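You operate a simulated robot arm through the tools that you are given. There is no shell and no other tool. Be economical: measure what you need, move in short steps, check, and stop when the job is done.

You are at the controls of a simulated robot arm. One attempt, no reset.

Task
Measure chain piece 26 in the gauge and sort it: over 64 mm is waste.
Fine: slide the gauge open again before lifting it; good goes in the green tray, waste in the grey tray marked WASTE.

It is judged by the outcome, as a careful person would: the job done as asked, and still so three seconds after it is handed in. It fails if anything else is knocked over, pushed out of place, dropped, spilled or broken.

Robot
A 7-joint arm with a two-finger parallel gripper, fixed in place. Base frame: the origin is at the foot of the arm, x ahead of it, y to its left, z up; the work surface is at about z = 900. Units: mm, rad, N and s.
With the tool pointing down near the work surface it reaches from about 240 to 680 mm from the base axis. Its first joint turns from -1.152 to 1.152 rad. Payload 2.4 kg.
The tool frame sits at the grasp point between the pads (the TCP): z along the fingers, y along the line on which they close. The tips reach 30 mm beyond it. The gripper opens to 94 mm. The fingers are 28 mm wide and 10 mm thick; the gripper's body (50 by 96 mm) begins 55 mm behind the TCP.
Orientation is that of the tool frame in the base frame, as a unit quaternion [x, y, z, w]. With the fingers straight down and closing along the base's y, the tool's x points along the base's -x, its y along +y and its z along -z.

Tools
- The arm moves only by the tool move_arm. Its arguments are lists of equal length, an entry for each row: "rotation": the turn, a rotation vector about the tool's x, y, z in rad, a list of three; "linear": the shift along the tool's x, y, z in cm, a list of three; "claw": the closure, from 0 (fully open) to 1 (shut). In form: {"rotation": [[ax, ay, az], ...], "linear": [[dx, dy, dz], ...], "claw": [claw, ...]}. A call has 1 to 10 rows; each row shifts and turns the commanded pose from where the row before left it, along the tool's axes as they then stand. Rows are played at 5 a second. More than 50 mm and 0.15 rad between two rows, or a gripper value outside its range, and nothing of the call is played. A pose out of reach is approached as far as the arm can. The call stops where the force on the tool passes 40 N (or 10 N more than at its start, if that is more) or the arm is blocked; 0.2 s more then pass. The fingers move at their own pace (about 153 mm/s each) and stop on an object; they squeeze with about 32 N. The grip force told is the motor's: it shows also when the fingers shut on nothing. Time passes only in rows, and 0.2 s behind the last, so rows that do not move let the fingers close. It gives the time, the measured TCP pose, the force on the tool (base axes), the opening and the grip force at its end, in the units of the frame above (readings bear some noise), with the torque about the TCP (base axes, N m) and any sound that the robot's microphone picked up, and new pictures: "pictures" is both (left out), scene, wrist or none.
- Cameras (640 x 400 px; columns grow to the right, rows downward): "scene" is fixed at [34.3, 466.6, 1453.7]; the picture's right is [-0.79, -0.61, 0.00], its down [-0.30, 0.39, -0.87] and it looks along [0.53, -0.69, -0.50] (base axes); focal length 326 px, centre (320, 200). "wrist" rides on the gripper at [76, 14, -103] in the tool frame; the picture's right is [-0.18, 0.98, 0.00], its down [-0.75, -0.14, -0.64] and it looks along [-0.63, -0.12, 0.77] (tool axes); focal length 243 px, centre (320, 200). There is no depth. A picture from a camera that has moved, and an enlarged one, comes with that camera's place and axes in the base frame and with its lens.
- enlarge(camera, box): a new picture of the part [left, top, right, bottom] of that camera's present view, enlarged. It takes no simulated time.
- close_job(): hands the job in; it is judged then, once.

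Work in short steps. Places have to be worked out from the pictures, the camera data and where the tool is seen: move nearer, look again, correct. Check each grasp and each placing, and mend what went wrong. You have 120 turns and 200 pictures in all, those below and enlarged ones among them. Open the gripper and draw the arm clear of the work before you hand the job in, unless the task says otherwise; then end with one line.

The tools are called by a JSON object that holds its "api" and its "payload". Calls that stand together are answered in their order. move_arm: Moves the arm, as the interface text tells. Its arguments: {"type":"object","properties":{"rotation":{"type":"array","items":{"type":"array","items":{"type":"number"}}},"linear":{"type":"array","items":{"type":"array","items":{"type":"number"}}},"claw":{"type":"array","items":{"type":"number"}},"pictures":{"type":"string","enum":["both","scene","wrist","none"]}},"required":["rotation","linear","claw"]} The other tools are called the same way: enlarge (camera, box) takes an enlarged picture of a part of a camera's view; close_job () hands the job in.

At the start:

```text
clock: 0.0
tcp_pos: [430.9, -124.0, 1220.6]
tool_rot: [-0.001, 1.0, 0.0, 0.0]
contact_force: [0.4, -0.2, -1.6]
ft_torque: [0.01, 0.04, 0.0]
opening: 94.3
grip_force: 0.2
```

scene: 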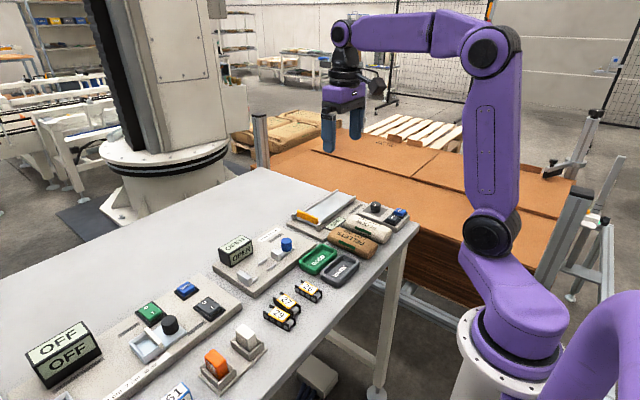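
wrist: 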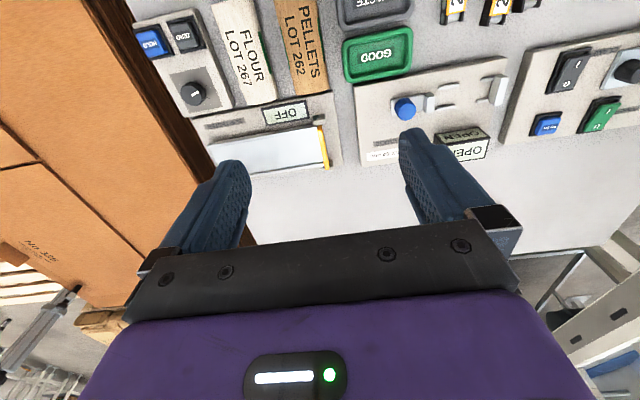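

I start by enlarging the scene around the gauge and chain pieces.

{"api": "enlarge", "payload": {"camera": "scene", "box": [200, 180, 430, 340]}}

{"api": "enlarge", "payload": {"camera": "wrist", "box": [330, 0, 640, 180]}}

{"api": "enlarge", "payload": {"camera": "scene", "box": [255, 270, 335, 340]}}

```text
2.50 times, centred on (315, 260) of scene
camera zoom: at [34.3, 466.6, 1453.7], right [-0.79, -0.61, 0.0], down [-0.3, 0.39, -0.87], along [0.53, -0.69, -0.5], focal length 816 px, centre (332, 50)
```

zoom: 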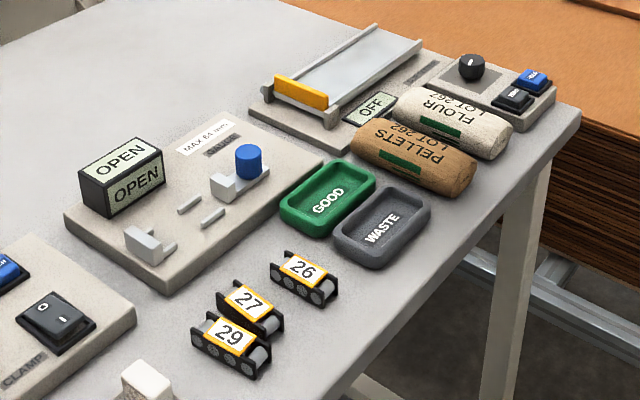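

```text
2.06 times, centred on (485, 90) of wrist
camera zoom: at [353.3, -109.4, 1323.1], right [0.18, 0.98, 0.0], down [0.75, -0.14, 0.64], along [0.63, -0.12, -0.77], focal length 501 px, centre (-21, 427)
```

zoom: 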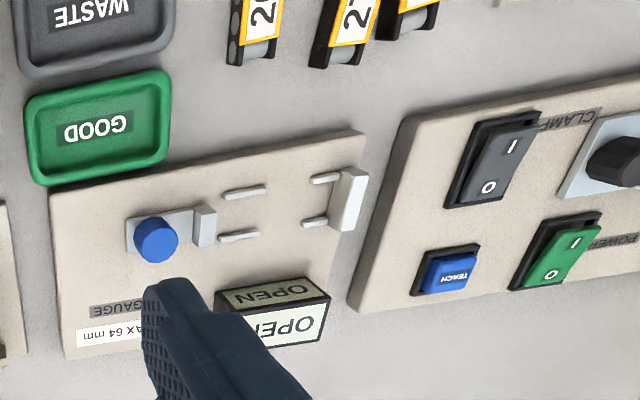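

```text
5.71 times, centred on (295, 305) of scene
camera zoom: at [34.3, 466.6, 1453.7], right [-0.79, -0.61, 0.0], down [-0.3, 0.39, -0.87], along [0.53, -0.69, -0.5], focal length 1864 px, centre (463, -400)
```

zoom: 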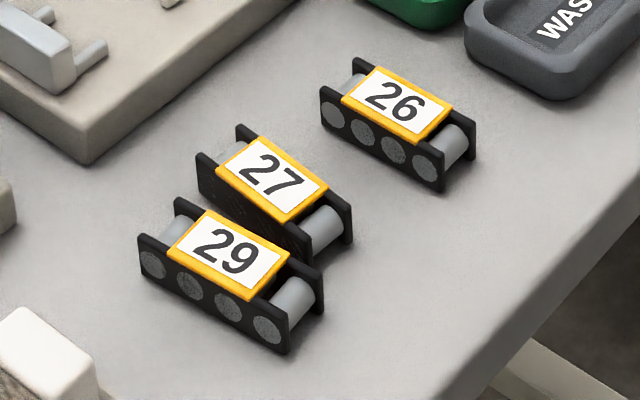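

Gauge appears near x≈505, y 10–122 with jaws along y; piece 26 near (376, 64), long axis about along x. I move back and to the left for a closer look.

{"api": "move_arm", "payload": {"rotation": [[0, 0, 0], [0, 0, 0], [0, 0, 0], [0, 0, 0], [0, 0, 0], [0, 0, 0]], "linear": [[2.2, 3.1, 1.2], [2.2, 3.1, 1.2], [2.2, 3.1, 1.2], [2.2, 3.1, 1.2], [2.2, 3.1, 1.2], [2.2, 3.1, 1.2]], "claw": [0, 0, 0, 0, 0, 0]}}

```text
clock: 1.4
tcp_pos: [298.4, 62.8, 1147.0]
tool_rot: [0.0, 1.0, 0.0, -0.001]
contact_force: [-0.5, 0.1, 0.0]
ft_torque: [-0.03, -0.01, 0.02]
opening: 93.9
grip_force: 0.1
camera wrist: at [221.3, 77.1, 1249.5], right [0.18, 0.98, 0.0], down [0.75, -0.14, 0.64], along [0.63, -0.12, -0.77], focal length 243 px, centre (320, 200)
```

scene: 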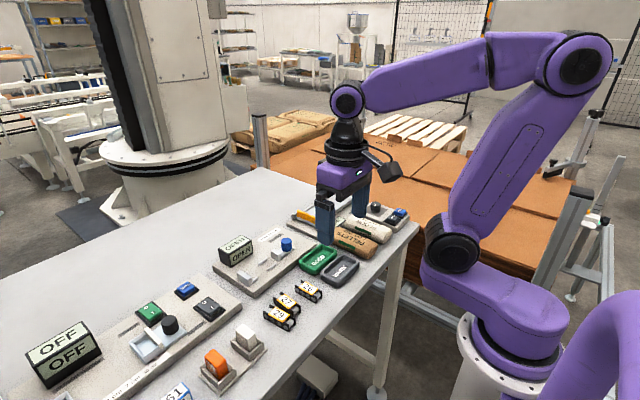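
wrist: 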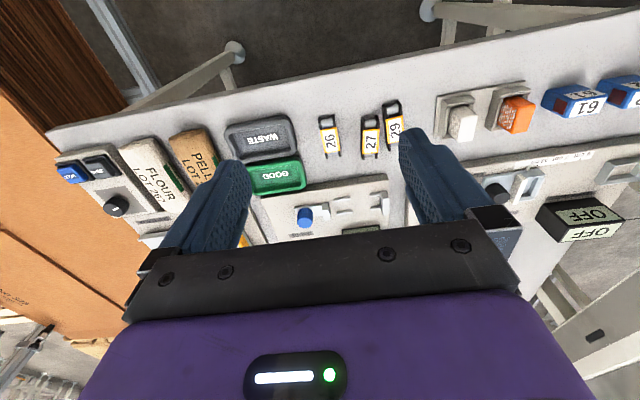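

Now enlarge the wrist view of the piece and gauge.

{"api": "enlarge", "payload": {"camera": "wrist", "box": [220, 90, 420, 240]}}

{"api": "enlarge", "payload": {"camera": "wrist", "box": [300, 90, 420, 165]}}

```text
2.67 times, centred on (320, 165) of wrist
camera zoom: at [221.3, 77.1, 1249.5], right [0.18, 0.98, 0.0], down [0.75, -0.14, 0.64], along [0.63, -0.12, -0.77], focal length 647 px, centre (320, 293)
```

zoom: 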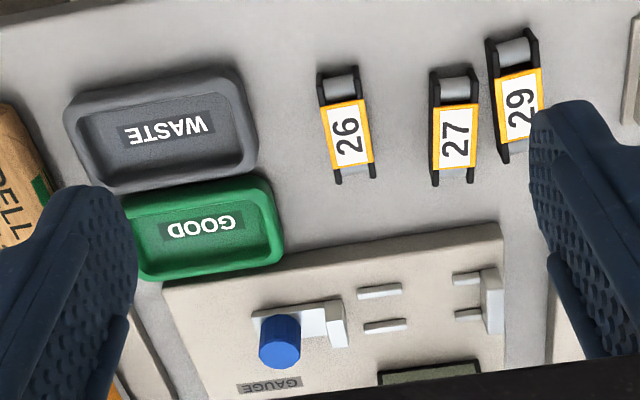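

```text
5.33 times, centred on (360, 128) of wrist
camera zoom: at [221.3, 77.1, 1249.5], right [0.18, 0.98, 0.0], down [0.75, -0.14, 0.64], along [0.63, -0.12, -0.77], focal length 1294 px, centre (107, 587)
```

zoom: 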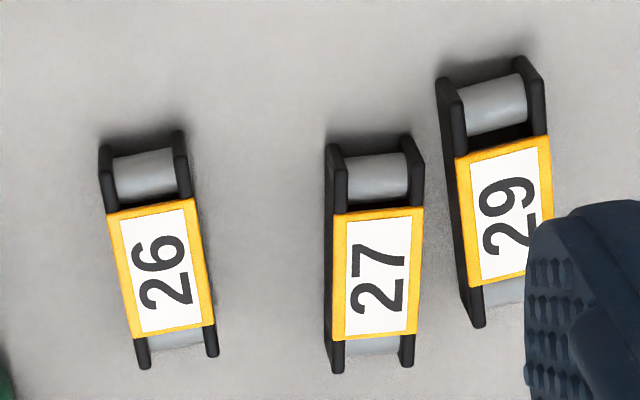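

Piece 26 is centred about (380, 62), ~22 mm wide and along x; neighbour 27's edge is near y≈106, so I part-close the gripper to ~50 mm and descend above it to z≈1000.

{"api": "move_arm", "payload": {"rotation": [[0, 0, 0], [0, 0, 0], [0, 0, 0], [0, 0, 0], [0, 0, 0]], "linear": [[-2.7, 0, 2.9], [-2.7, 0, 2.9], [-2.75, 0, 2.9], [0, 0, 3.0], [0, 0, 3.0]], "claw": [0.45, 0.45, 0.45, 0.45, 0.45]}}

```text
clock: 2.6
tcp_pos: [380.7, 61.3, 1001.4]
tool_rot: [-0.001, 1.0, 0.0, 0.0]
contact_force: [0.1, 0.6, 0.3]
ft_torque: [0.05, 0.0, -0.01]
opening: 51.8
grip_force: 0.0
camera wrist: at [304.6, 75.2, 1103.5], right [0.18, 0.98, 0.0], down [0.75, -0.14, 0.64], along [0.63, -0.12, -0.77], focal length 243 px, centre (320, 200)
```

scene: 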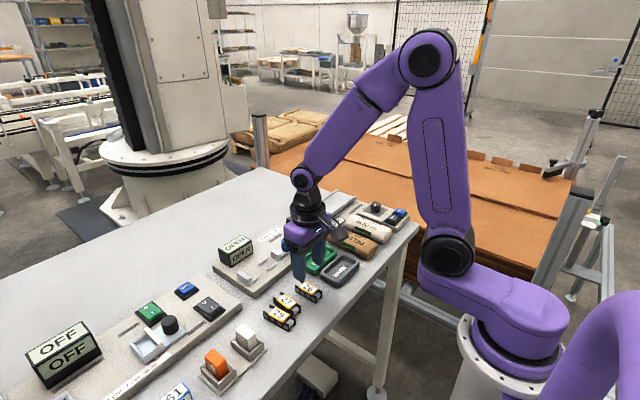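
wrist: 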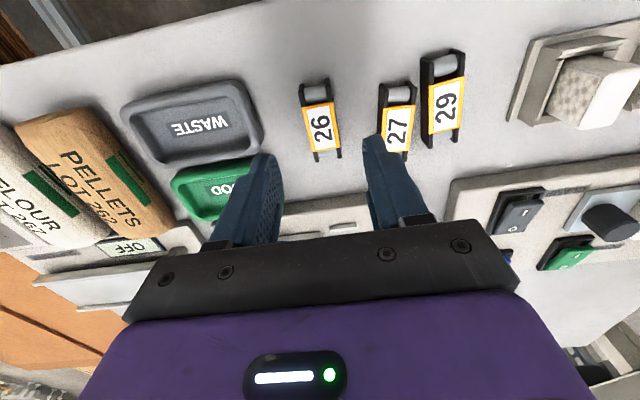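

The gripper is aligned with piece 26 (label at about (377, 62)). Descend to z≈937 with clearance to 27.

{"api": "move_arm", "payload": {"rotation": [[0, 0, 0], [0, 0, 0], [0, 0, 0], [0, 0, 0]], "linear": [[0.2, 0.08, 2.2], [0, 0, 2.2], [0, 0, 1.2], [0, 0, 0.8]], "claw": [0.45, 0.45, 0.45, 0.45]}}

{"api": "enlarge", "payload": {"camera": "scene", "box": [255, 230, 355, 330]}}

```text
clock: 3.6
tcp_pos: [377.6, 65.7, 938.0]
tool_rot: [0.0, 1.0, -0.001, -0.001]
contact_force: [-0.6, -0.1, -0.2]
ft_torque: [0.0, 0.01, 0.0]
opening: 51.9
grip_force: 0.0
camera wrist: at [300.8, 79.2, 1039.8], right [0.18, 0.98, 0.0], down [0.75, -0.14, 0.64], along [0.63, -0.12, -0.77], focal length 243 px, centre (320, 200)
```

scene: 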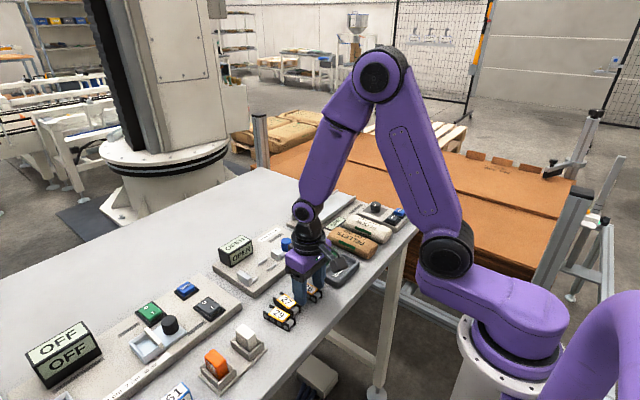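
wrist: 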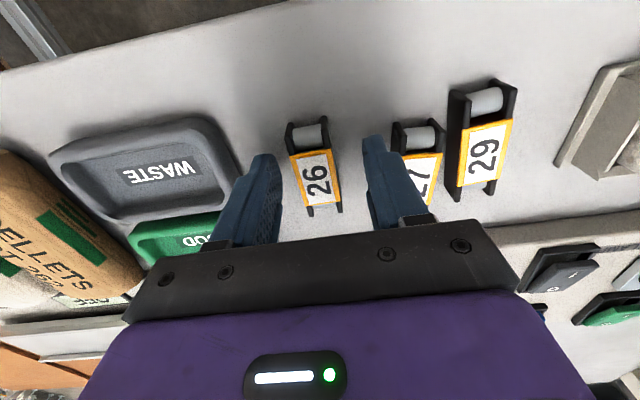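

```text
4.00 times, centred on (305, 280) of scene
camera zoom: at [34.3, 466.6, 1453.7], right [-0.79, -0.61, 0.0], down [-0.3, 0.39, -0.87], along [0.53, -0.69, -0.5], focal length 1305 px, centre (380, -120)
```

zoom: 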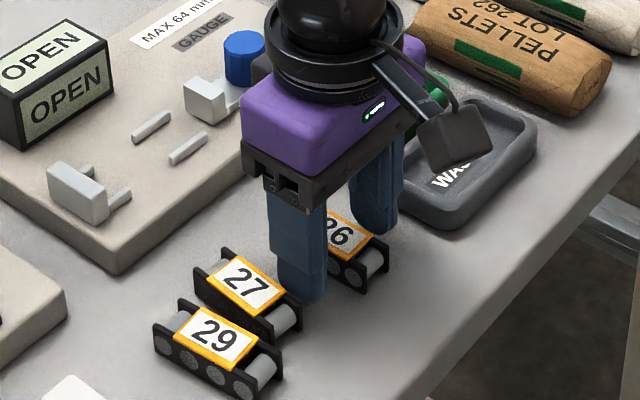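

Fingers straddle 26 with clearance to 27. Close.

{"api": "move_arm", "payload": {"rotation": [[0, 0, 0], [0, 0, 0], [0, 0, 0]], "linear": [[0, 0, 0], [0, 0, 0], [0, 0, 0]], "claw": [0.7, 1, 1], "pictures": "wrist"}}

```text
clock: 4.4
tcp_pos: [378.3, 64.6, 938.3]
tool_rot: [-0.001, 1.0, 0.0, 0.0]
contact_force: [-0.8, 0.2, 0.7]
ft_torque: [0.01, -0.02, 0.01]
opening: 23.0
grip_force: 32.4
camera wrist: at [300.8, 79.2, 1040.0], right [0.18, 0.98, 0.0], down [0.75, -0.14, 0.64], along [0.63, -0.12, -0.77], focal length 243 px, centre (320, 200)
```

wrist: 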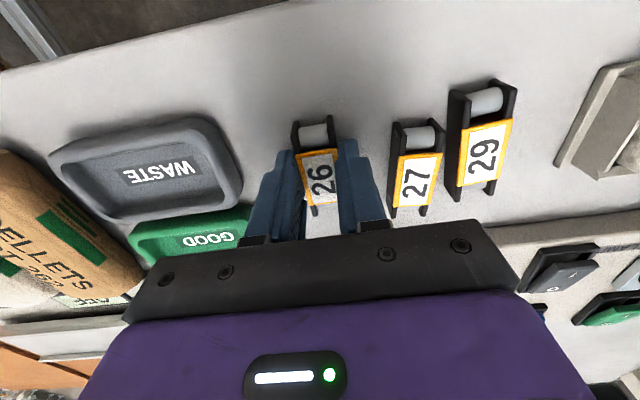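

Held (23 mm opening, 32 N). Lift 100 mm straight up and begin turning.

{"api": "move_arm", "payload": {"rotation": [[0, 0, 0], [0, 0, 0], [0, 0, 0], [0, 0, -0.15], [0, 0, -0.15], [0, 0, -0.15], [0, 0, -0.15], [0, 0, -0.15]], "linear": [[0, 0, -3.3], [0, 0, -3.3], [0, 0, -3.4], [0, 0, 0], [0, 0, 0], [0, 0, 0], [0, 0, 0], [0, 0, 0]], "claw": [1, 1, 1, 1, 1, 1, 1, 1], "pictures": "scene"}}

```text
clock: 6.2
tcp_pos: [377.3, 62.0, 1038.6]
tool_rot: [-0.369, 0.93, -0.001, -0.001]
contact_force: [-0.6, 0.3, -0.4]
ft_torque: [0.02, 0.01, -0.01]
opening: 0.0
grip_force: 31.6
```

scene: 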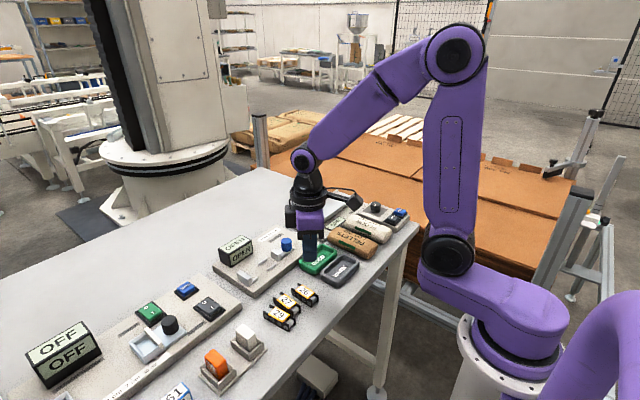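

The gripper is at 0 opening: the piece slipped out and is still on the table. Check it.

{"api": "enlarge", "payload": {"camera": "scene", "box": [255, 250, 355, 330]}}

{"api": "enlarge", "payload": {"camera": "wrist", "box": [0, 0, 640, 400]}}

```text
5.00 times, centred on (305, 290) of scene
camera zoom: at [34.3, 466.6, 1453.7], right [-0.79, -0.61, 0.0], down [-0.3, 0.39, -0.87], along [0.53, -0.69, -0.5], focal length 1631 px, centre (395, -250)
```

zoom: 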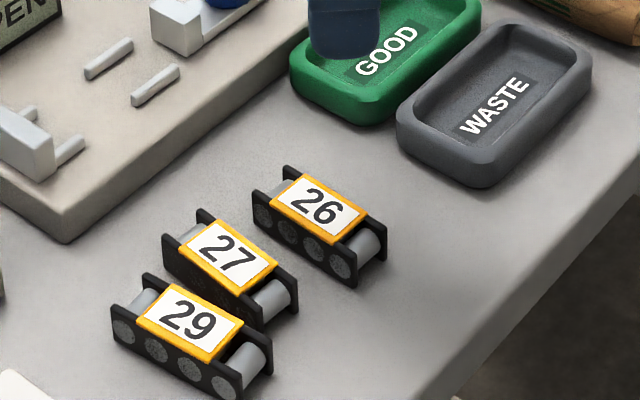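

```text
1.00 times, centred on (320, 200) of wrist (not enlarged: the box is as wide or as high as the picture)
camera zoom: at [311.5, 21.0, 1140.1], right [-0.54, 0.84, 0.0], down [0.65, 0.41, 0.64], along [0.54, 0.35, -0.77], focal length 243 px, centre (320, 200)
```

zoom: 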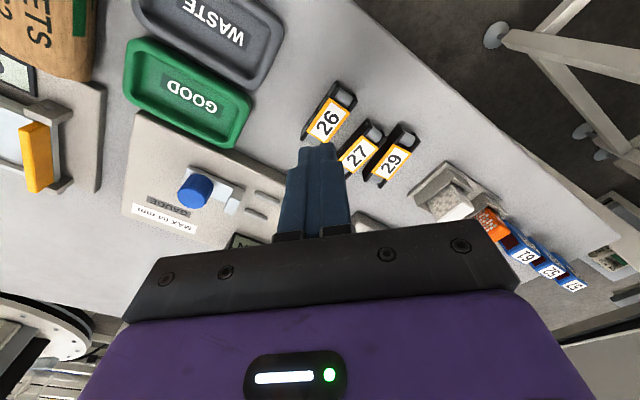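

26 is upright, shifted slightly in y (about +7 mm). The grip was too shallow; I turn back, open to ~50 mm and look again from above.

{"api": "move_arm", "payload": {"rotation": [[0, 0, 0.15], [0, 0, 0.15], [0, 0, 0.15], [0, 0, 0.15], [0, 0, 0.15], [0, 0, 0]], "linear": [[0, 0, 0], [0, 0, 0], [0, 0, 0], [0, 0, 0], [0, 0, 0], [0, 0, 0]], "claw": [0.47, 0.47, 0.47, 0.47, 0.47, 0.47], "pictures": "none"}}

{"api": "enlarge", "payload": {"camera": "wrist", "box": [240, 50, 480, 200]}}

```text
clock: 7.6
tcp_pos: [376.9, 62.4, 1037.8]
tool_rot: [0.001, 1.0, 0.0, 0.0]
contact_force: [-0.6, 0.3, 0.0]
ft_torque: [-0.02, -0.01, -0.01]
opening: 49.5
grip_force: 0.2
```

```text
2.67 times, centred on (360, 125) of wrist
camera zoom: at [300.5, 77.0, 1140.6], right [0.19, 0.98, 0.0], down [0.75, -0.14, 0.64], along [0.63, -0.12, -0.77], focal length 647 px, centre (213, 400)
```

zoom: 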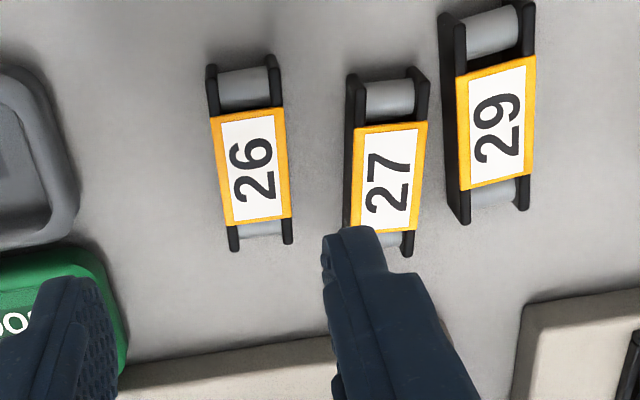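

26 now is at about (380, 74), gap to 27 about 20 mm. I shift to y≈72 with opening ~39 mm and descend to z≈965, then verify.

{"api": "move_arm", "payload": {"rotation": [[0, 0, 0], [0, 0, 0], [0, 0, 0], [0, 0, 0]], "linear": [[-0.3, 0.95, 0], [0, 0, 3.3], [0, 0, 3.3], [0, 0, 0]], "claw": [0.585, 0.585, 0.585, 0.585], "pictures": "none"}}

{"api": "enlarge", "payload": {"camera": "wrist", "box": [200, 50, 440, 200]}}

{"api": "enlarge", "payload": {"camera": "scene", "box": [255, 250, 355, 330]}}

```text
clock: 8.6
tcp_pos: [381.1, 74.5, 971.2]
tool_rot: [0.0, 1.0, 0.0, 0.0]
contact_force: [-0.2, 0.3, 0.3]
ft_torque: [0.02, 0.01, 0.03]
opening: 38.9
grip_force: 0.1
```

```text
2.67 times, centred on (320, 125) of wrist
camera zoom: at [303.9, 89.0, 1073.1], right [0.18, 0.98, 0.0], down [0.75, -0.14, 0.64], along [0.63, -0.12, -0.77], focal length 647 px, centre (320, 400)
```

zoom: 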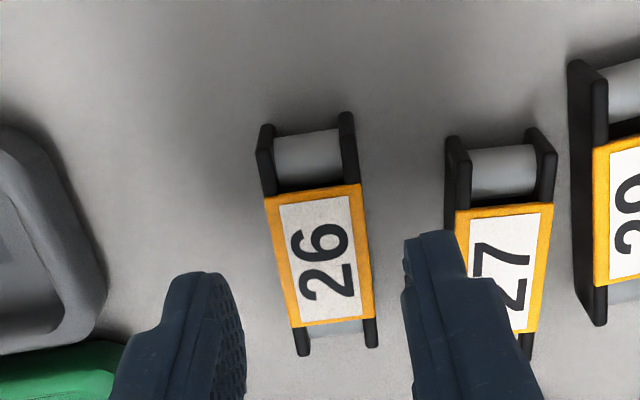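

```text
5.00 times, centred on (305, 290) of scene
camera zoom: at [34.3, 466.6, 1453.7], right [-0.79, -0.61, 0.0], down [-0.3, 0.39, -0.87], along [0.53, -0.69, -0.5], focal length 1631 px, centre (395, -250)
```

zoom: 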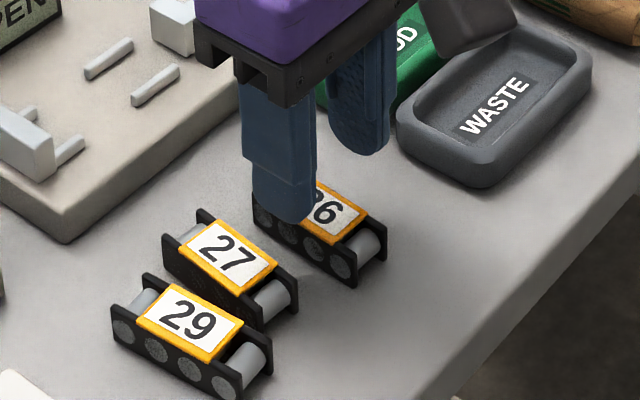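

TCP and piece coincide at about y=75. I shift -2 mm, narrow the opening, and go deeper: z≈932.

{"api": "move_arm", "payload": {"rotation": [[0, 0, 0], [0, 0, 0], [0, 0, 0], [0, 0, 0], [0, 0, 0]], "linear": [[0, -0.2, 0], [0, 0, 1.5], [0, 0, 1.2], [0, 0, 0.8], [0, 0, 0.4]], "claw": [0.605, 0.605, 0.605, 0.605, 0.605], "pictures": "wrist"}}

{"api": "enlarge", "payload": {"camera": "scene", "box": [265, 270, 345, 330]}}

```text
clock: 9.8
tcp_pos: [380.8, 71.9, 933.0]
tool_rot: [0.0, 1.0, 0.0, 0.0]
contact_force: [-0.9, 0.4, 0.3]
ft_torque: [-0.02, -0.01, -0.03]
opening: 37.2
grip_force: 0.1
camera wrist: at [303.4, 85.9, 1034.6], right [0.18, 0.98, 0.0], down [0.75, -0.14, 0.64], along [0.63, -0.12, -0.77], focal length 243 px, centre (320, 200)
```

wrist: 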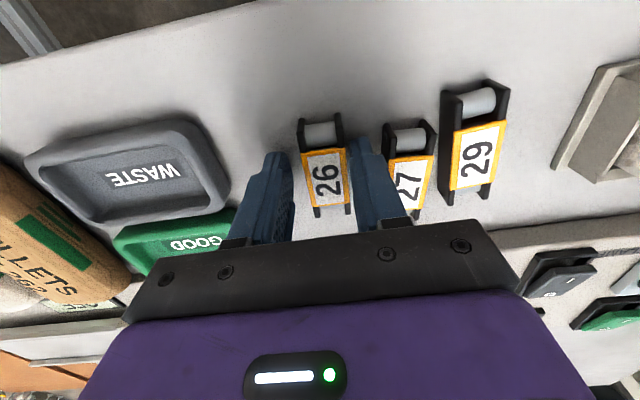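

```text
6.67 times, centred on (305, 300) of scene
camera zoom: at [34.3, 466.6, 1453.7], right [-0.79, -0.61, 0.0], down [-0.3, 0.39, -0.87], along [0.53, -0.69, -0.5], focal length 2175 px, centre (420, -467)
```

zoom: 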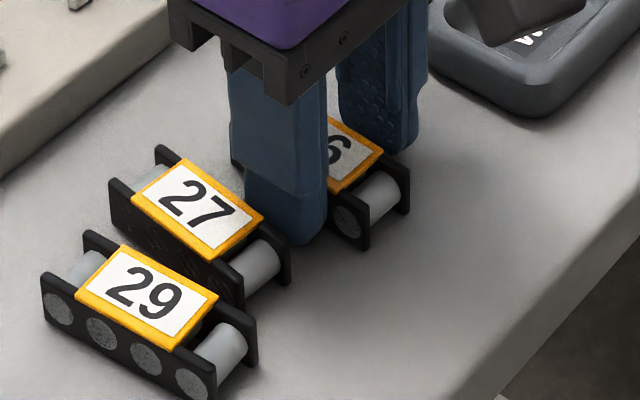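

In position and clear of 27. Close firmly, then lift slowly by 8 mm.

{"api": "move_arm", "payload": {"rotation": [[0, 0, 0], [0, 0, 0], [0, 0, 0], [0, 0, 0], [0, 0, 0], [0, 0, 0], [0, 0, 0]], "linear": [[0, 0, 0], [0, 0, 0], [0, 0, 0], [0, 0, -0.2], [0, 0, -0.2], [0, 0, -0.2], [0, 0, -0.2]], "claw": [0.7, 1, 1, 1, 1, 1, 1], "pictures": "wrist"}}

{"api": "enlarge", "payload": {"camera": "scene", "box": [265, 270, 345, 330]}}

```text
clock: 11.4
tcp_pos: [379.7, 70.9, 941.2]
tool_rot: [-0.001, 1.0, 0.0, -0.001]
contact_force: [-0.2, -0.5, -1.6]
ft_torque: [0.0, -0.04, -0.03]
opening: 23.4
grip_force: 31.8
camera wrist: at [303.7, 84.8, 1043.0], right [0.18, 0.98, 0.0], down [0.75, -0.14, 0.64], along [0.63, -0.12, -0.77], focal length 243 px, centre (320, 200)
```

wrist: 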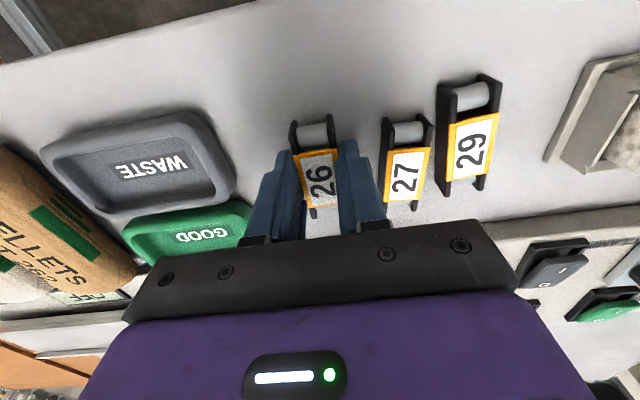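

```text
6.67 times, centred on (305, 300) of scene
camera zoom: at [34.4, 466.6, 1453.7], right [-0.79, -0.61, 0.0], down [-0.3, 0.39, -0.87], along [0.53, -0.69, -0.5], focal length 2175 px, centre (420, -467)
```

zoom: 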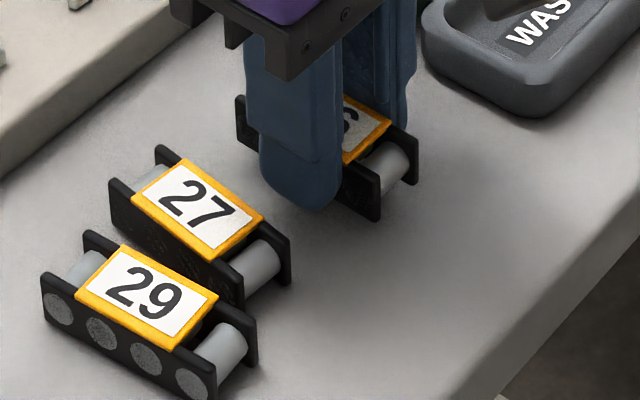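

It seems lifted (load −1.6 N, shadow under). Continue the slow lift 40 mm.

{"api": "move_arm", "payload": {"rotation": [[0, 0, 0], [0, 0, 0], [0, 0, 0], [0, 0, 0], [0, 0, 0], [0, 0, 0], [0, 0, 0], [0, 0, 0]], "linear": [[0, 0, -0.3], [0, 0, -0.4], [0, 0, -0.5], [0, 0, -0.6], [0, 0, -0.7], [0, 0, -0.7], [0, 0, -0.7], [0, 0, -0.6]], "claw": [1, 1, 1, 1, 1, 1, 1, 1], "pictures": "scene"}}

{"api": "enlarge", "payload": {"camera": "scene", "box": [255, 240, 355, 320]}}

```text
clock: 13.2
tcp_pos: [380.5, 71.7, 985.6]
tool_rot: [0.0, 1.0, 0.0, 0.0]
contact_force: [-0.4, -0.4, -0.9]
ft_torque: [0.01, 0.0, -0.01]
opening: 23.0
grip_force: 31.8
```

scene: 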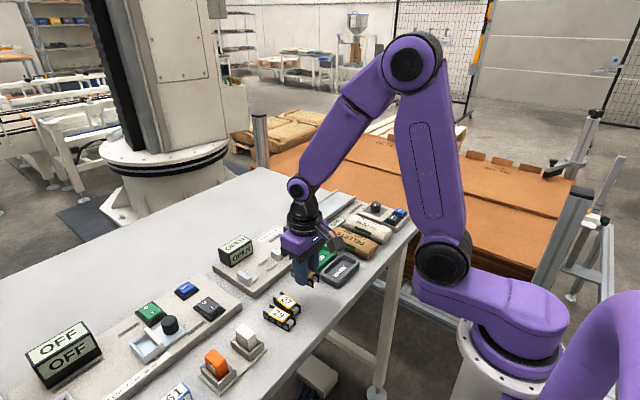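

```text
5.00 times, centred on (305, 280) of scene
camera zoom: at [34.4, 466.6, 1453.7], right [-0.79, -0.61, 0.0], down [-0.3, 0.39, -0.87], along [0.53, -0.69, -0.5], focal length 1631 px, centre (395, -200)
```

zoom: 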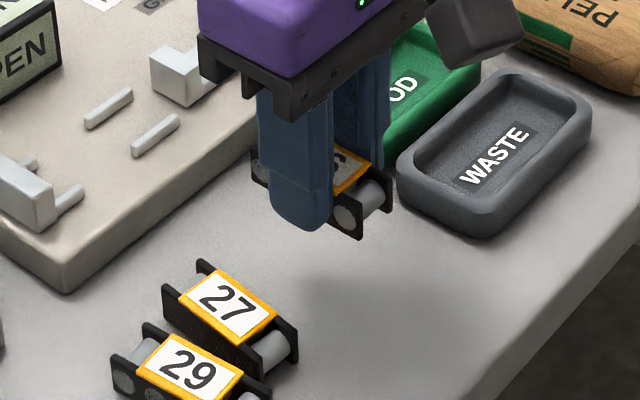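

Held level. Turn −90° about the tool axis, gently, rising a little.

{"api": "move_arm", "payload": {"rotation": [[0, 0, -0.1], [0, 0, -0.1], [0, 0, -0.1], [0, 0, -0.1], [0, 0, -0.1], [0, 0, -0.1], [0, 0, -0.1], [0, 0, -0.1]], "linear": [[0, 0, -0.4], [0, 0, -0.4], [0, 0, -0.4], [0, 0, -0.4], [0, 0, -0.4], [0, 0, 0], [0, 0, 0], [0, 0, 0]], "claw": [1, 1, 1, 1, 1, 1, 1, 1], "pictures": "none"}}

{"api": "move_arm", "payload": {"rotation": [[0, 0, -0.1], [0, 0, -0.1], [0, 0, -0.1], [0, 0, -0.1], [0, 0, -0.1], [0, 0, -0.1], [0, 0, -0.1], [0, 0, -0.071]], "linear": [[0, 0, 0], [0, 0, 0], [0, 0, 0], [0, 0, 0], [0, 0, 0], [0, 0, 0], [0, 0, 0], [0, 0, 0]], "claw": [1, 1, 1, 1, 1, 1, 1, 1]}}

```text
clock: 15.0
tcp_pos: [379.6, 70.8, 1006.6]
tool_rot: [-0.39, 0.921, 0.0, 0.001]
contact_force: [-0.4, 0.2, -1.8]
ft_torque: [-0.04, 0.0, 0.01]
opening: 23.2
grip_force: 32.1
```

```text
clock: 16.8
tcp_pos: [381.1, 72.3, 1005.3]
tool_rot: [0.709, -0.706, 0.0, 0.0]
contact_force: [0.7, 0.2, -1.1]
ft_torque: [0.0, 0.03, -0.03]
opening: 23.4
grip_force: 31.9
camera wrist: at [366.4, -5.3, 1108.3], right [-0.98, 0.18, 0.0], down [0.14, 0.75, 0.64], along [0.12, 0.63, -0.77], focal length 243 px, centre (320, 200)
```

scene: 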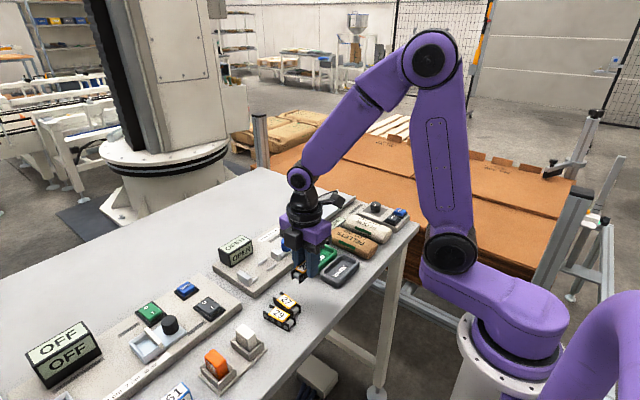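
wrist: 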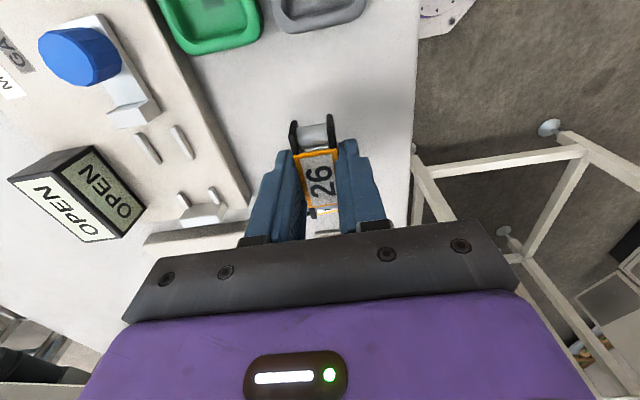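

Tool is turned, piece along y. Enlarge the wrist view of the gauge for accurate positions.

{"api": "enlarge", "payload": {"camera": "wrist", "box": [30, 20, 270, 250]}}

{"api": "enlarge", "payload": {"camera": "wrist", "box": [260, 100, 380, 240]}}

{"api": "enlarge", "payload": {"camera": "scene", "box": [210, 225, 310, 305]}}

```text
1.74 times, centred on (150, 135) of wrist
camera zoom: at [366.4, -5.3, 1108.3], right [-0.98, 0.18, 0.0], down [0.14, 0.75, 0.64], along [0.12, 0.63, -0.77], focal length 422 px, centre (616, 313)
```

zoom: 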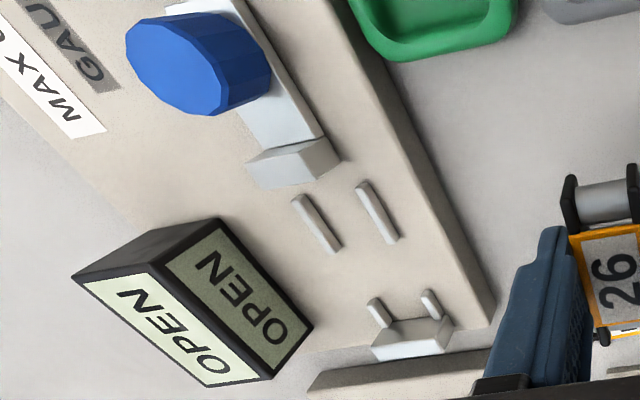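

```text
2.86 times, centred on (320, 170) of wrist
camera zoom: at [366.4, -5.3, 1108.3], right [-0.98, 0.18, 0.0], down [0.14, 0.75, 0.64], along [0.12, 0.63, -0.77], focal length 693 px, centre (320, 286)
```

zoom: 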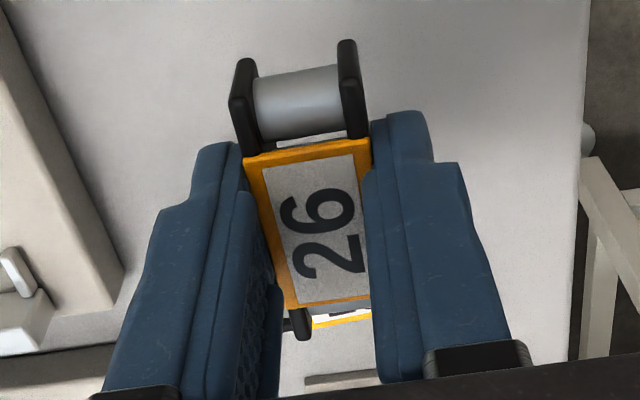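

```text
5.00 times, centred on (260, 265) of scene
camera zoom: at [34.4, 466.6, 1453.7], right [-0.79, -0.61, 0.0], down [-0.3, 0.39, -0.87], along [0.53, -0.69, -0.5], focal length 1631 px, centre (620, -125)
```

zoom: 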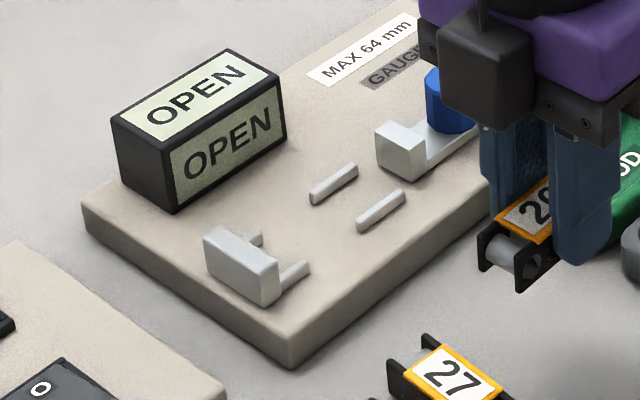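

Gauge: rails at x≈498/531 (centre ≈514.5), finger gap between the rails y≈83–115, fixed jaw face y≈134. Carry the piece over (514.5, 99) keeping height.

{"api": "move_arm", "payload": {"rotation": [[0, 0, 0], [0, 0, 0], [0, 0, 0], [0, 0, 0], [0, 0, 0], [0, 0, 0], [0, 0, 0]], "linear": [[-0.3, -1.3, 0], [-0.4, -2.3, 0], [-0.5, -2.5, 0], [-0.5, -2.5, 0], [-0.5, -2.4, 0], [-0.4, -1.7, 0], [-0.1, -0.6, 0]], "claw": [1, 1, 1, 1, 1, 1, 1]}}

{"api": "enlarge", "payload": {"camera": "wrist", "box": [240, 50, 400, 250]}}

{"api": "enlarge", "payload": {"camera": "scene", "box": [210, 215, 310, 295]}}

```text
clock: 18.4
tcp_pos: [513.5, 98.0, 1004.8]
tool_rot: [0.708, -0.706, 0.001, 0.0]
contact_force: [0.5, -0.1, -0.1]
ft_torque: [-0.02, 0.01, -0.01]
opening: 23.3
grip_force: 31.9
camera wrist: at [498.7, 21.3, 1107.4], right [-0.98, 0.18, 0.0], down [0.14, 0.75, 0.64], along [0.12, 0.63, -0.77], focal length 243 px, centre (320, 200)
```

scene: 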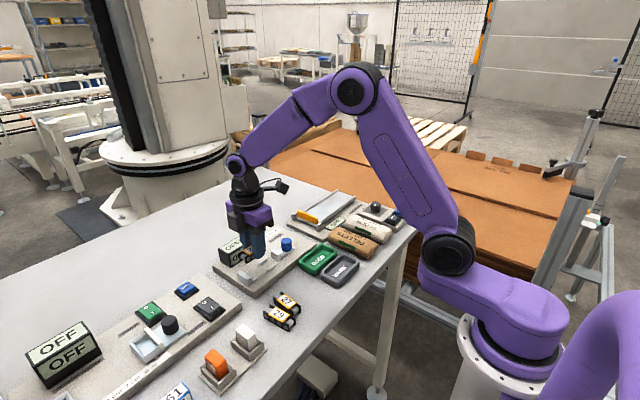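
wrist: 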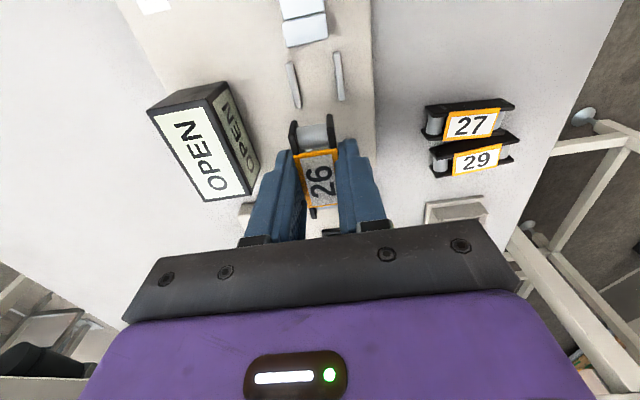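

```text
2.00 times, centred on (320, 150) of wrist
camera zoom: at [498.7, 21.3, 1107.4], right [-0.98, 0.18, 0.0], down [0.14, 0.75, 0.64], along [0.12, 0.63, -0.77], focal length 485 px, centre (320, 300)
```

zoom: 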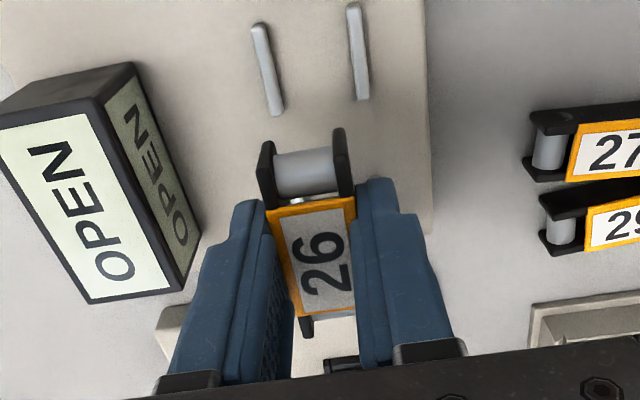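

```text
5.00 times, centred on (260, 255) of scene
camera zoom: at [34.4, 466.6, 1453.7], right [-0.79, -0.61, 0.0], down [-0.3, 0.39, -0.87], along [0.53, -0.69, -0.5], focal length 1631 px, centre (620, -75)
```

zoom: 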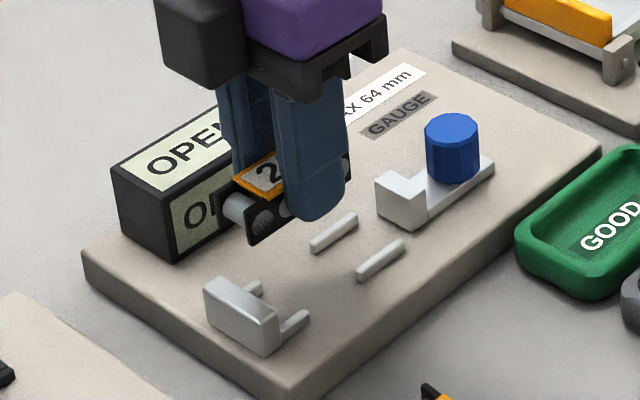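

In this view the piece sits about 2.4 mm too far out in x relative to the rail pair, with y right. Correct by −2.4 mm and descend 25 mm, then look again.

{"api": "move_arm", "payload": {"rotation": [[0, 0, 0], [0, 0, 0], [0, 0, 0], [0, 0, 0]], "linear": [[0, 0.24, 0.4], [0, 0, 0.8], [0, 0, 0.9], [0, 0, 0.4]], "claw": [1, 1, 1, 1], "pictures": "none"}}

{"api": "enlarge", "payload": {"camera": "wrist", "box": [240, 50, 400, 250]}}

{"api": "enlarge", "payload": {"camera": "scene", "box": [220, 225, 300, 290]}}

```text
clock: 19.4
tcp_pos: [508.7, 98.8, 980.8]
tool_rot: [0.708, -0.707, 0.0, 0.0]
contact_force: [-0.8, -0.4, -0.3]
ft_torque: [-0.03, 0.0, 0.0]
opening: 23.2
grip_force: 31.9
```

```text
2.00 times, centred on (320, 150) of wrist
camera zoom: at [494.8, 22.3, 1083.0], right [-0.98, 0.18, 0.0], down [0.14, 0.75, 0.64], along [0.12, 0.63, -0.77], focal length 485 px, centre (320, 300)
```

zoom: 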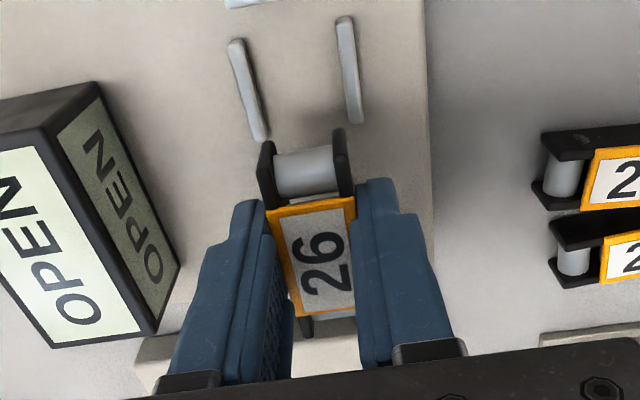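

```text
6.15 times, centred on (260, 258) of scene
camera zoom: at [34.4, 466.6, 1453.7], right [-0.79, -0.61, 0.0], down [-0.3, 0.39, -0.87], along [0.53, -0.69, -0.5], focal length 2008 px, centre (689, -154)
```

zoom: 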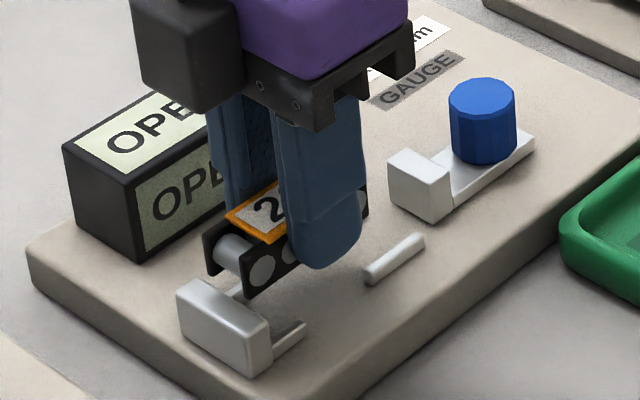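

Now piece is ~1.3 mm short in x and nearly right in y; nudge +1.3 mm x, −0.8 mm y and descend 18 mm, then re-check.

{"api": "move_arm", "payload": {"rotation": [[0, 0, 0], [0, 0, 0], [0, 0, 0], [0, 0, 0], [0, 0, 0]], "linear": [[0.08, -0.13, 0], [0, 0, 0.5], [0, 0, 0.6], [0, 0, 0.5], [0, 0, 0.2]], "claw": [1, 1, 1, 1, 1], "pictures": "none"}}

{"api": "enlarge", "payload": {"camera": "wrist", "box": [240, 50, 400, 250]}}

{"api": "enlarge", "payload": {"camera": "scene", "box": [220, 225, 300, 290]}}

```text
clock: 20.5
tcp_pos: [514.6, 97.4, 968.8]
tool_rot: [-0.707, 0.707, -0.002, 0.001]
contact_force: [-2.1, -1.0, 8.5]
ft_torque: [0.3, 0.18, 0.07]
opening: 23.4
grip_force: 32.0
stopped in row 5: the force on the tool passed its limit at 46 N (the readings are from after the stop); the commanded pose is now the measured one
```

```text
2.00 times, centred on (320, 150) of wrist
camera zoom: at [498.3, 21.2, 1071.1], right [-0.98, 0.18, 0.0], down [0.14, 0.75, 0.64], along [0.12, 0.63, -0.77], focal length 485 px, centre (320, 300)
```

zoom: 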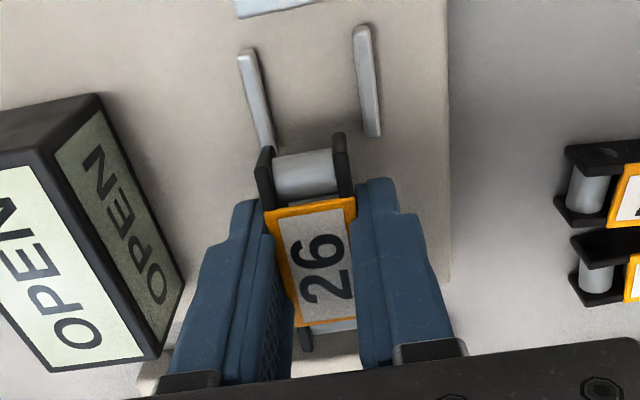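

```text
6.15 times, centred on (260, 258) of scene
camera zoom: at [34.2, 466.5, 1453.7], right [-0.79, -0.61, 0.0], down [-0.3, 0.39, -0.87], along [0.53, -0.69, -0.5], focal length 2008 px, centre (689, -154)
```

zoom: 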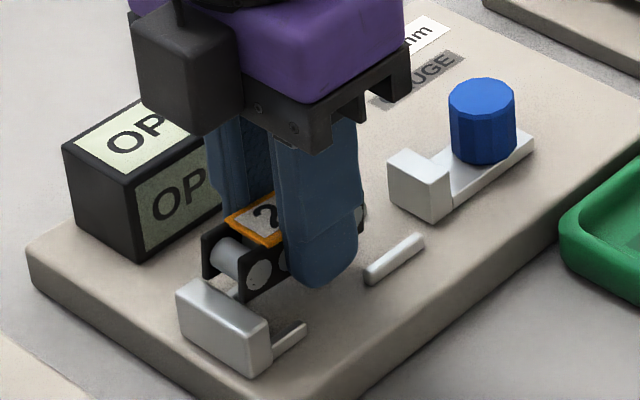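

Contact at z≈967: torque suggests the piece's +y end met the fixed jaw top, and the picture shows the piece ~4 mm too far out in x. Back up 8 mm and shift −4 mm in x, −3.5 mm in y.

{"api": "move_arm", "payload": {"rotation": [[0, 0, 0], [0, 0, 0], [0, 0, 0], [0, 0, 0]], "linear": [[0, 0, -0.8], [0.2, 0.2, 0], [0.15, 0.2, 0], [0, 0, 0]], "claw": [1, 1, 1, 1], "pictures": "none"}}

{"api": "enlarge", "payload": {"camera": "wrist", "box": [240, 50, 400, 250]}}

{"api": "enlarge", "payload": {"camera": "scene", "box": [220, 225, 300, 290]}}

```text
clock: 21.5
tcp_pos: [509.0, 93.1, 975.7]
tool_rot: [0.708, -0.707, 0.0, -0.002]
contact_force: [-0.3, 0.4, -1.5]
ft_torque: [0.0, -0.03, 0.03]
opening: 23.2
grip_force: 32.3
```

```text
2.00 times, centred on (320, 150) of wrist
camera zoom: at [494.2, 17.1, 1078.7], right [-0.98, 0.18, 0.0], down [0.14, 0.75, 0.64], along [0.12, 0.63, -0.77], focal length 485 px, centre (320, 300)
```

zoom: 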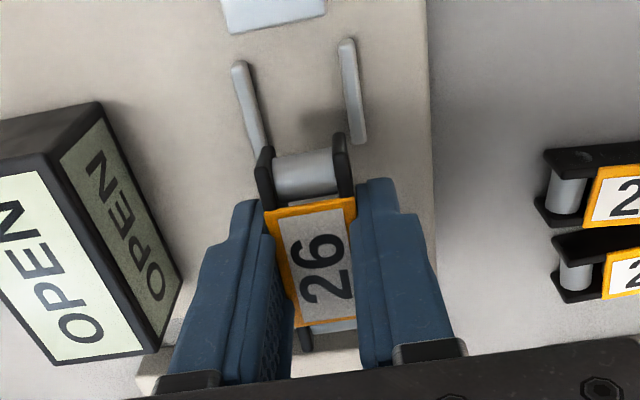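

```text
6.15 times, centred on (260, 258) of scene
camera zoom: at [34.4, 466.6, 1453.7], right [-0.79, -0.61, 0.0], down [-0.3, 0.39, -0.87], along [0.53, -0.69, -0.5], focal length 2008 px, centre (689, -154)
```

zoom: 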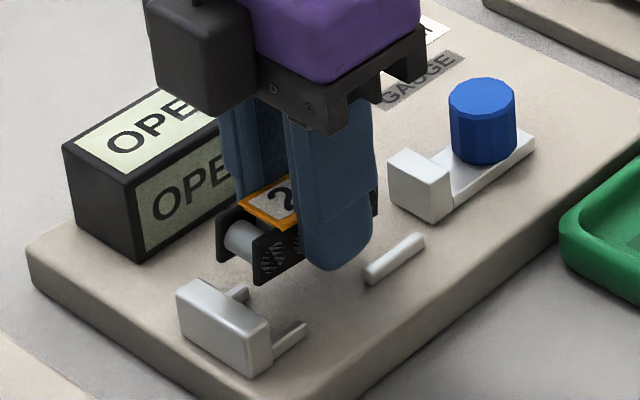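

Now x is within ~1 mm, and the piece's end is clear of the jaw. Nudge +1 mm in y, +0.6 in x, and descend 19 mm gently.

{"api": "move_arm", "payload": {"rotation": [[0, 0, 0], [0, 0, 0], [0, 0, 0], [0, 0, 0], [0, 0, 0], [0, 0, 0]], "linear": [[-0.1, -0.06, 0.3], [0, 0, 0.4], [0, 0, 0.4], [0, 0, 0.4], [0, 0, 0.4], [0, 0, 0]], "claw": [1, 1, 1, 1, 1, 1], "pictures": "none"}}

{"api": "enlarge", "payload": {"camera": "wrist", "box": [240, 50, 400, 250]}}

{"api": "enlarge", "payload": {"camera": "scene", "box": [220, 225, 300, 290]}}

```text
clock: 22.9
tcp_pos: [509.3, 94.8, 956.2]
tool_rot: [0.708, -0.706, 0.0, -0.002]
contact_force: [0.1, 0.2, -1.1]
ft_torque: [-0.01, -0.03, 0.01]
opening: 23.4
grip_force: 32.1
```

```text
2.00 times, centred on (320, 150) of wrist
camera zoom: at [494.1, 18.2, 1058.9], right [-0.98, 0.18, 0.0], down [0.14, 0.75, 0.64], along [0.12, 0.63, -0.77], focal length 485 px, centre (320, 300)
```

zoom: 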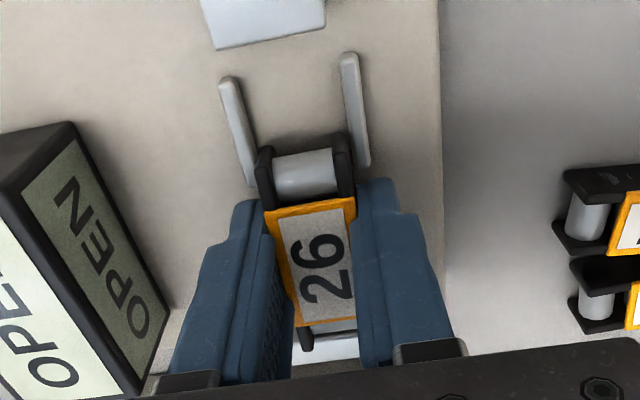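

```text
6.15 times, centred on (260, 258) of scene
camera zoom: at [34.4, 466.6, 1453.7], right [-0.79, -0.61, 0.0], down [-0.3, 0.39, -0.87], along [0.53, -0.69, -0.5], focal length 2008 px, centre (689, -154)
```

zoom: 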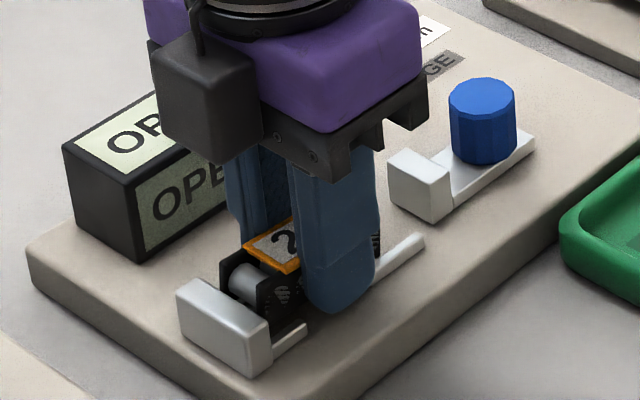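

Piece sits between the rails, end inside the jaw. Nudge +1 mm x and descend in 2 mm steps till contact.

{"api": "move_arm", "payload": {"rotation": [[0, 0, 0], [0, 0, 0], [0, 0, 0], [0, 0, 0]], "linear": [[0, -0.1, 0], [0, 0, 0.2], [0, 0, 0.2], [0, 0, 0]], "claw": [1, 1, 1, 1], "pictures": "none"}}

{"api": "enlarge", "payload": {"camera": "scene", "box": [220, 225, 300, 290]}}

```text
clock: 23.9
tcp_pos: [510.1, 94.0, 952.9]
tool_rot: [0.708, -0.706, 0.0, -0.001]
contact_force: [0.9, 1.0, -1.1]
ft_torque: [0.01, 0.02, 0.02]
opening: 23.4
grip_force: 31.8
```

```text
6.15 times, centred on (260, 258) of scene
camera zoom: at [34.4, 466.6, 1453.7], right [-0.79, -0.61, 0.0], down [-0.3, 0.39, -0.87], along [0.53, -0.69, -0.5], focal length 2008 px, centre (689, -154)
```

zoom: 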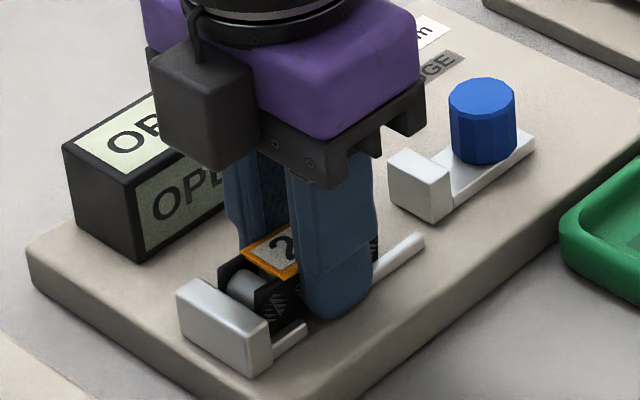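

Still no contact at 952.9; continue down in 1 mm steps.

{"api": "move_arm", "payload": {"rotation": [[0, 0, 0], [0, 0, 0], [0, 0, 0], [0, 0, 0]], "linear": [[0, 0, 0.1], [0, 0, 0.1], [0, 0, 0.1], [0, 0, 0]], "claw": [1, 1, 1, 1], "pictures": "none"}}

```text
clock: 25.1
tcp_pos: [511.4, 94.3, 951.4]
tool_rot: [0.707, -0.707, 0.002, -0.004]
contact_force: [-2.2, -0.7, 5.8]
ft_torque: [-0.23, 0.15, -0.07]
opening: 23.3
grip_force: 32.4
stopped in row 4: the force on the tool passed its limit at 41 N (the readings are from after the stop); the commanded pose is now the measured one
```

Contact at z≈951. Look before releasing.

{"api": "enlarge", "payload": {"camera": "wrist", "box": [240, 50, 400, 250]}}

{"api": "enlarge", "payload": {"camera": "scene", "box": [235, 240, 285, 280]}}

```text
2.00 times, centred on (320, 150) of wrist
camera zoom: at [495.6, 18.7, 1054.5], right [-0.98, 0.18, -0.01], down [0.13, 0.75, 0.64], along [0.12, 0.63, -0.76], focal length 485 px, centre (320, 300)
```

zoom: 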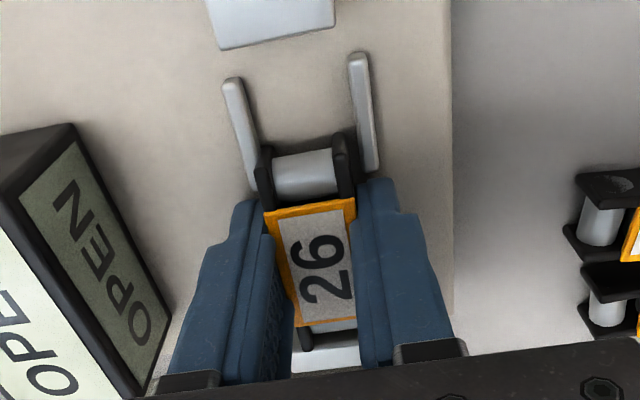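

```text
10.00 times, centred on (260, 260) of scene
camera zoom: at [34.2, 466.5, 1453.7], right [-0.79, -0.61, 0.0], down [-0.3, 0.39, -0.87], along [0.53, -0.69, -0.5], focal length 3262 px, centre (920, -400)
```

zoom: 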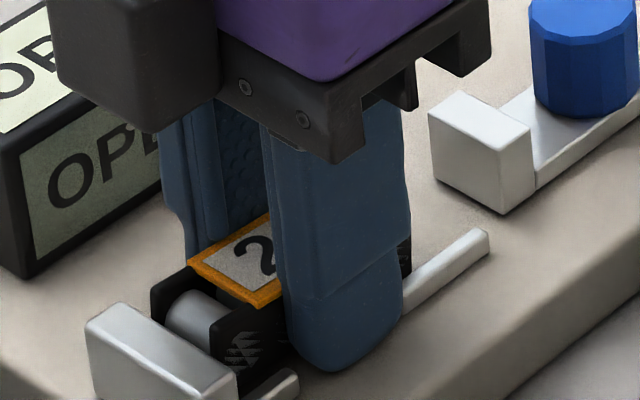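

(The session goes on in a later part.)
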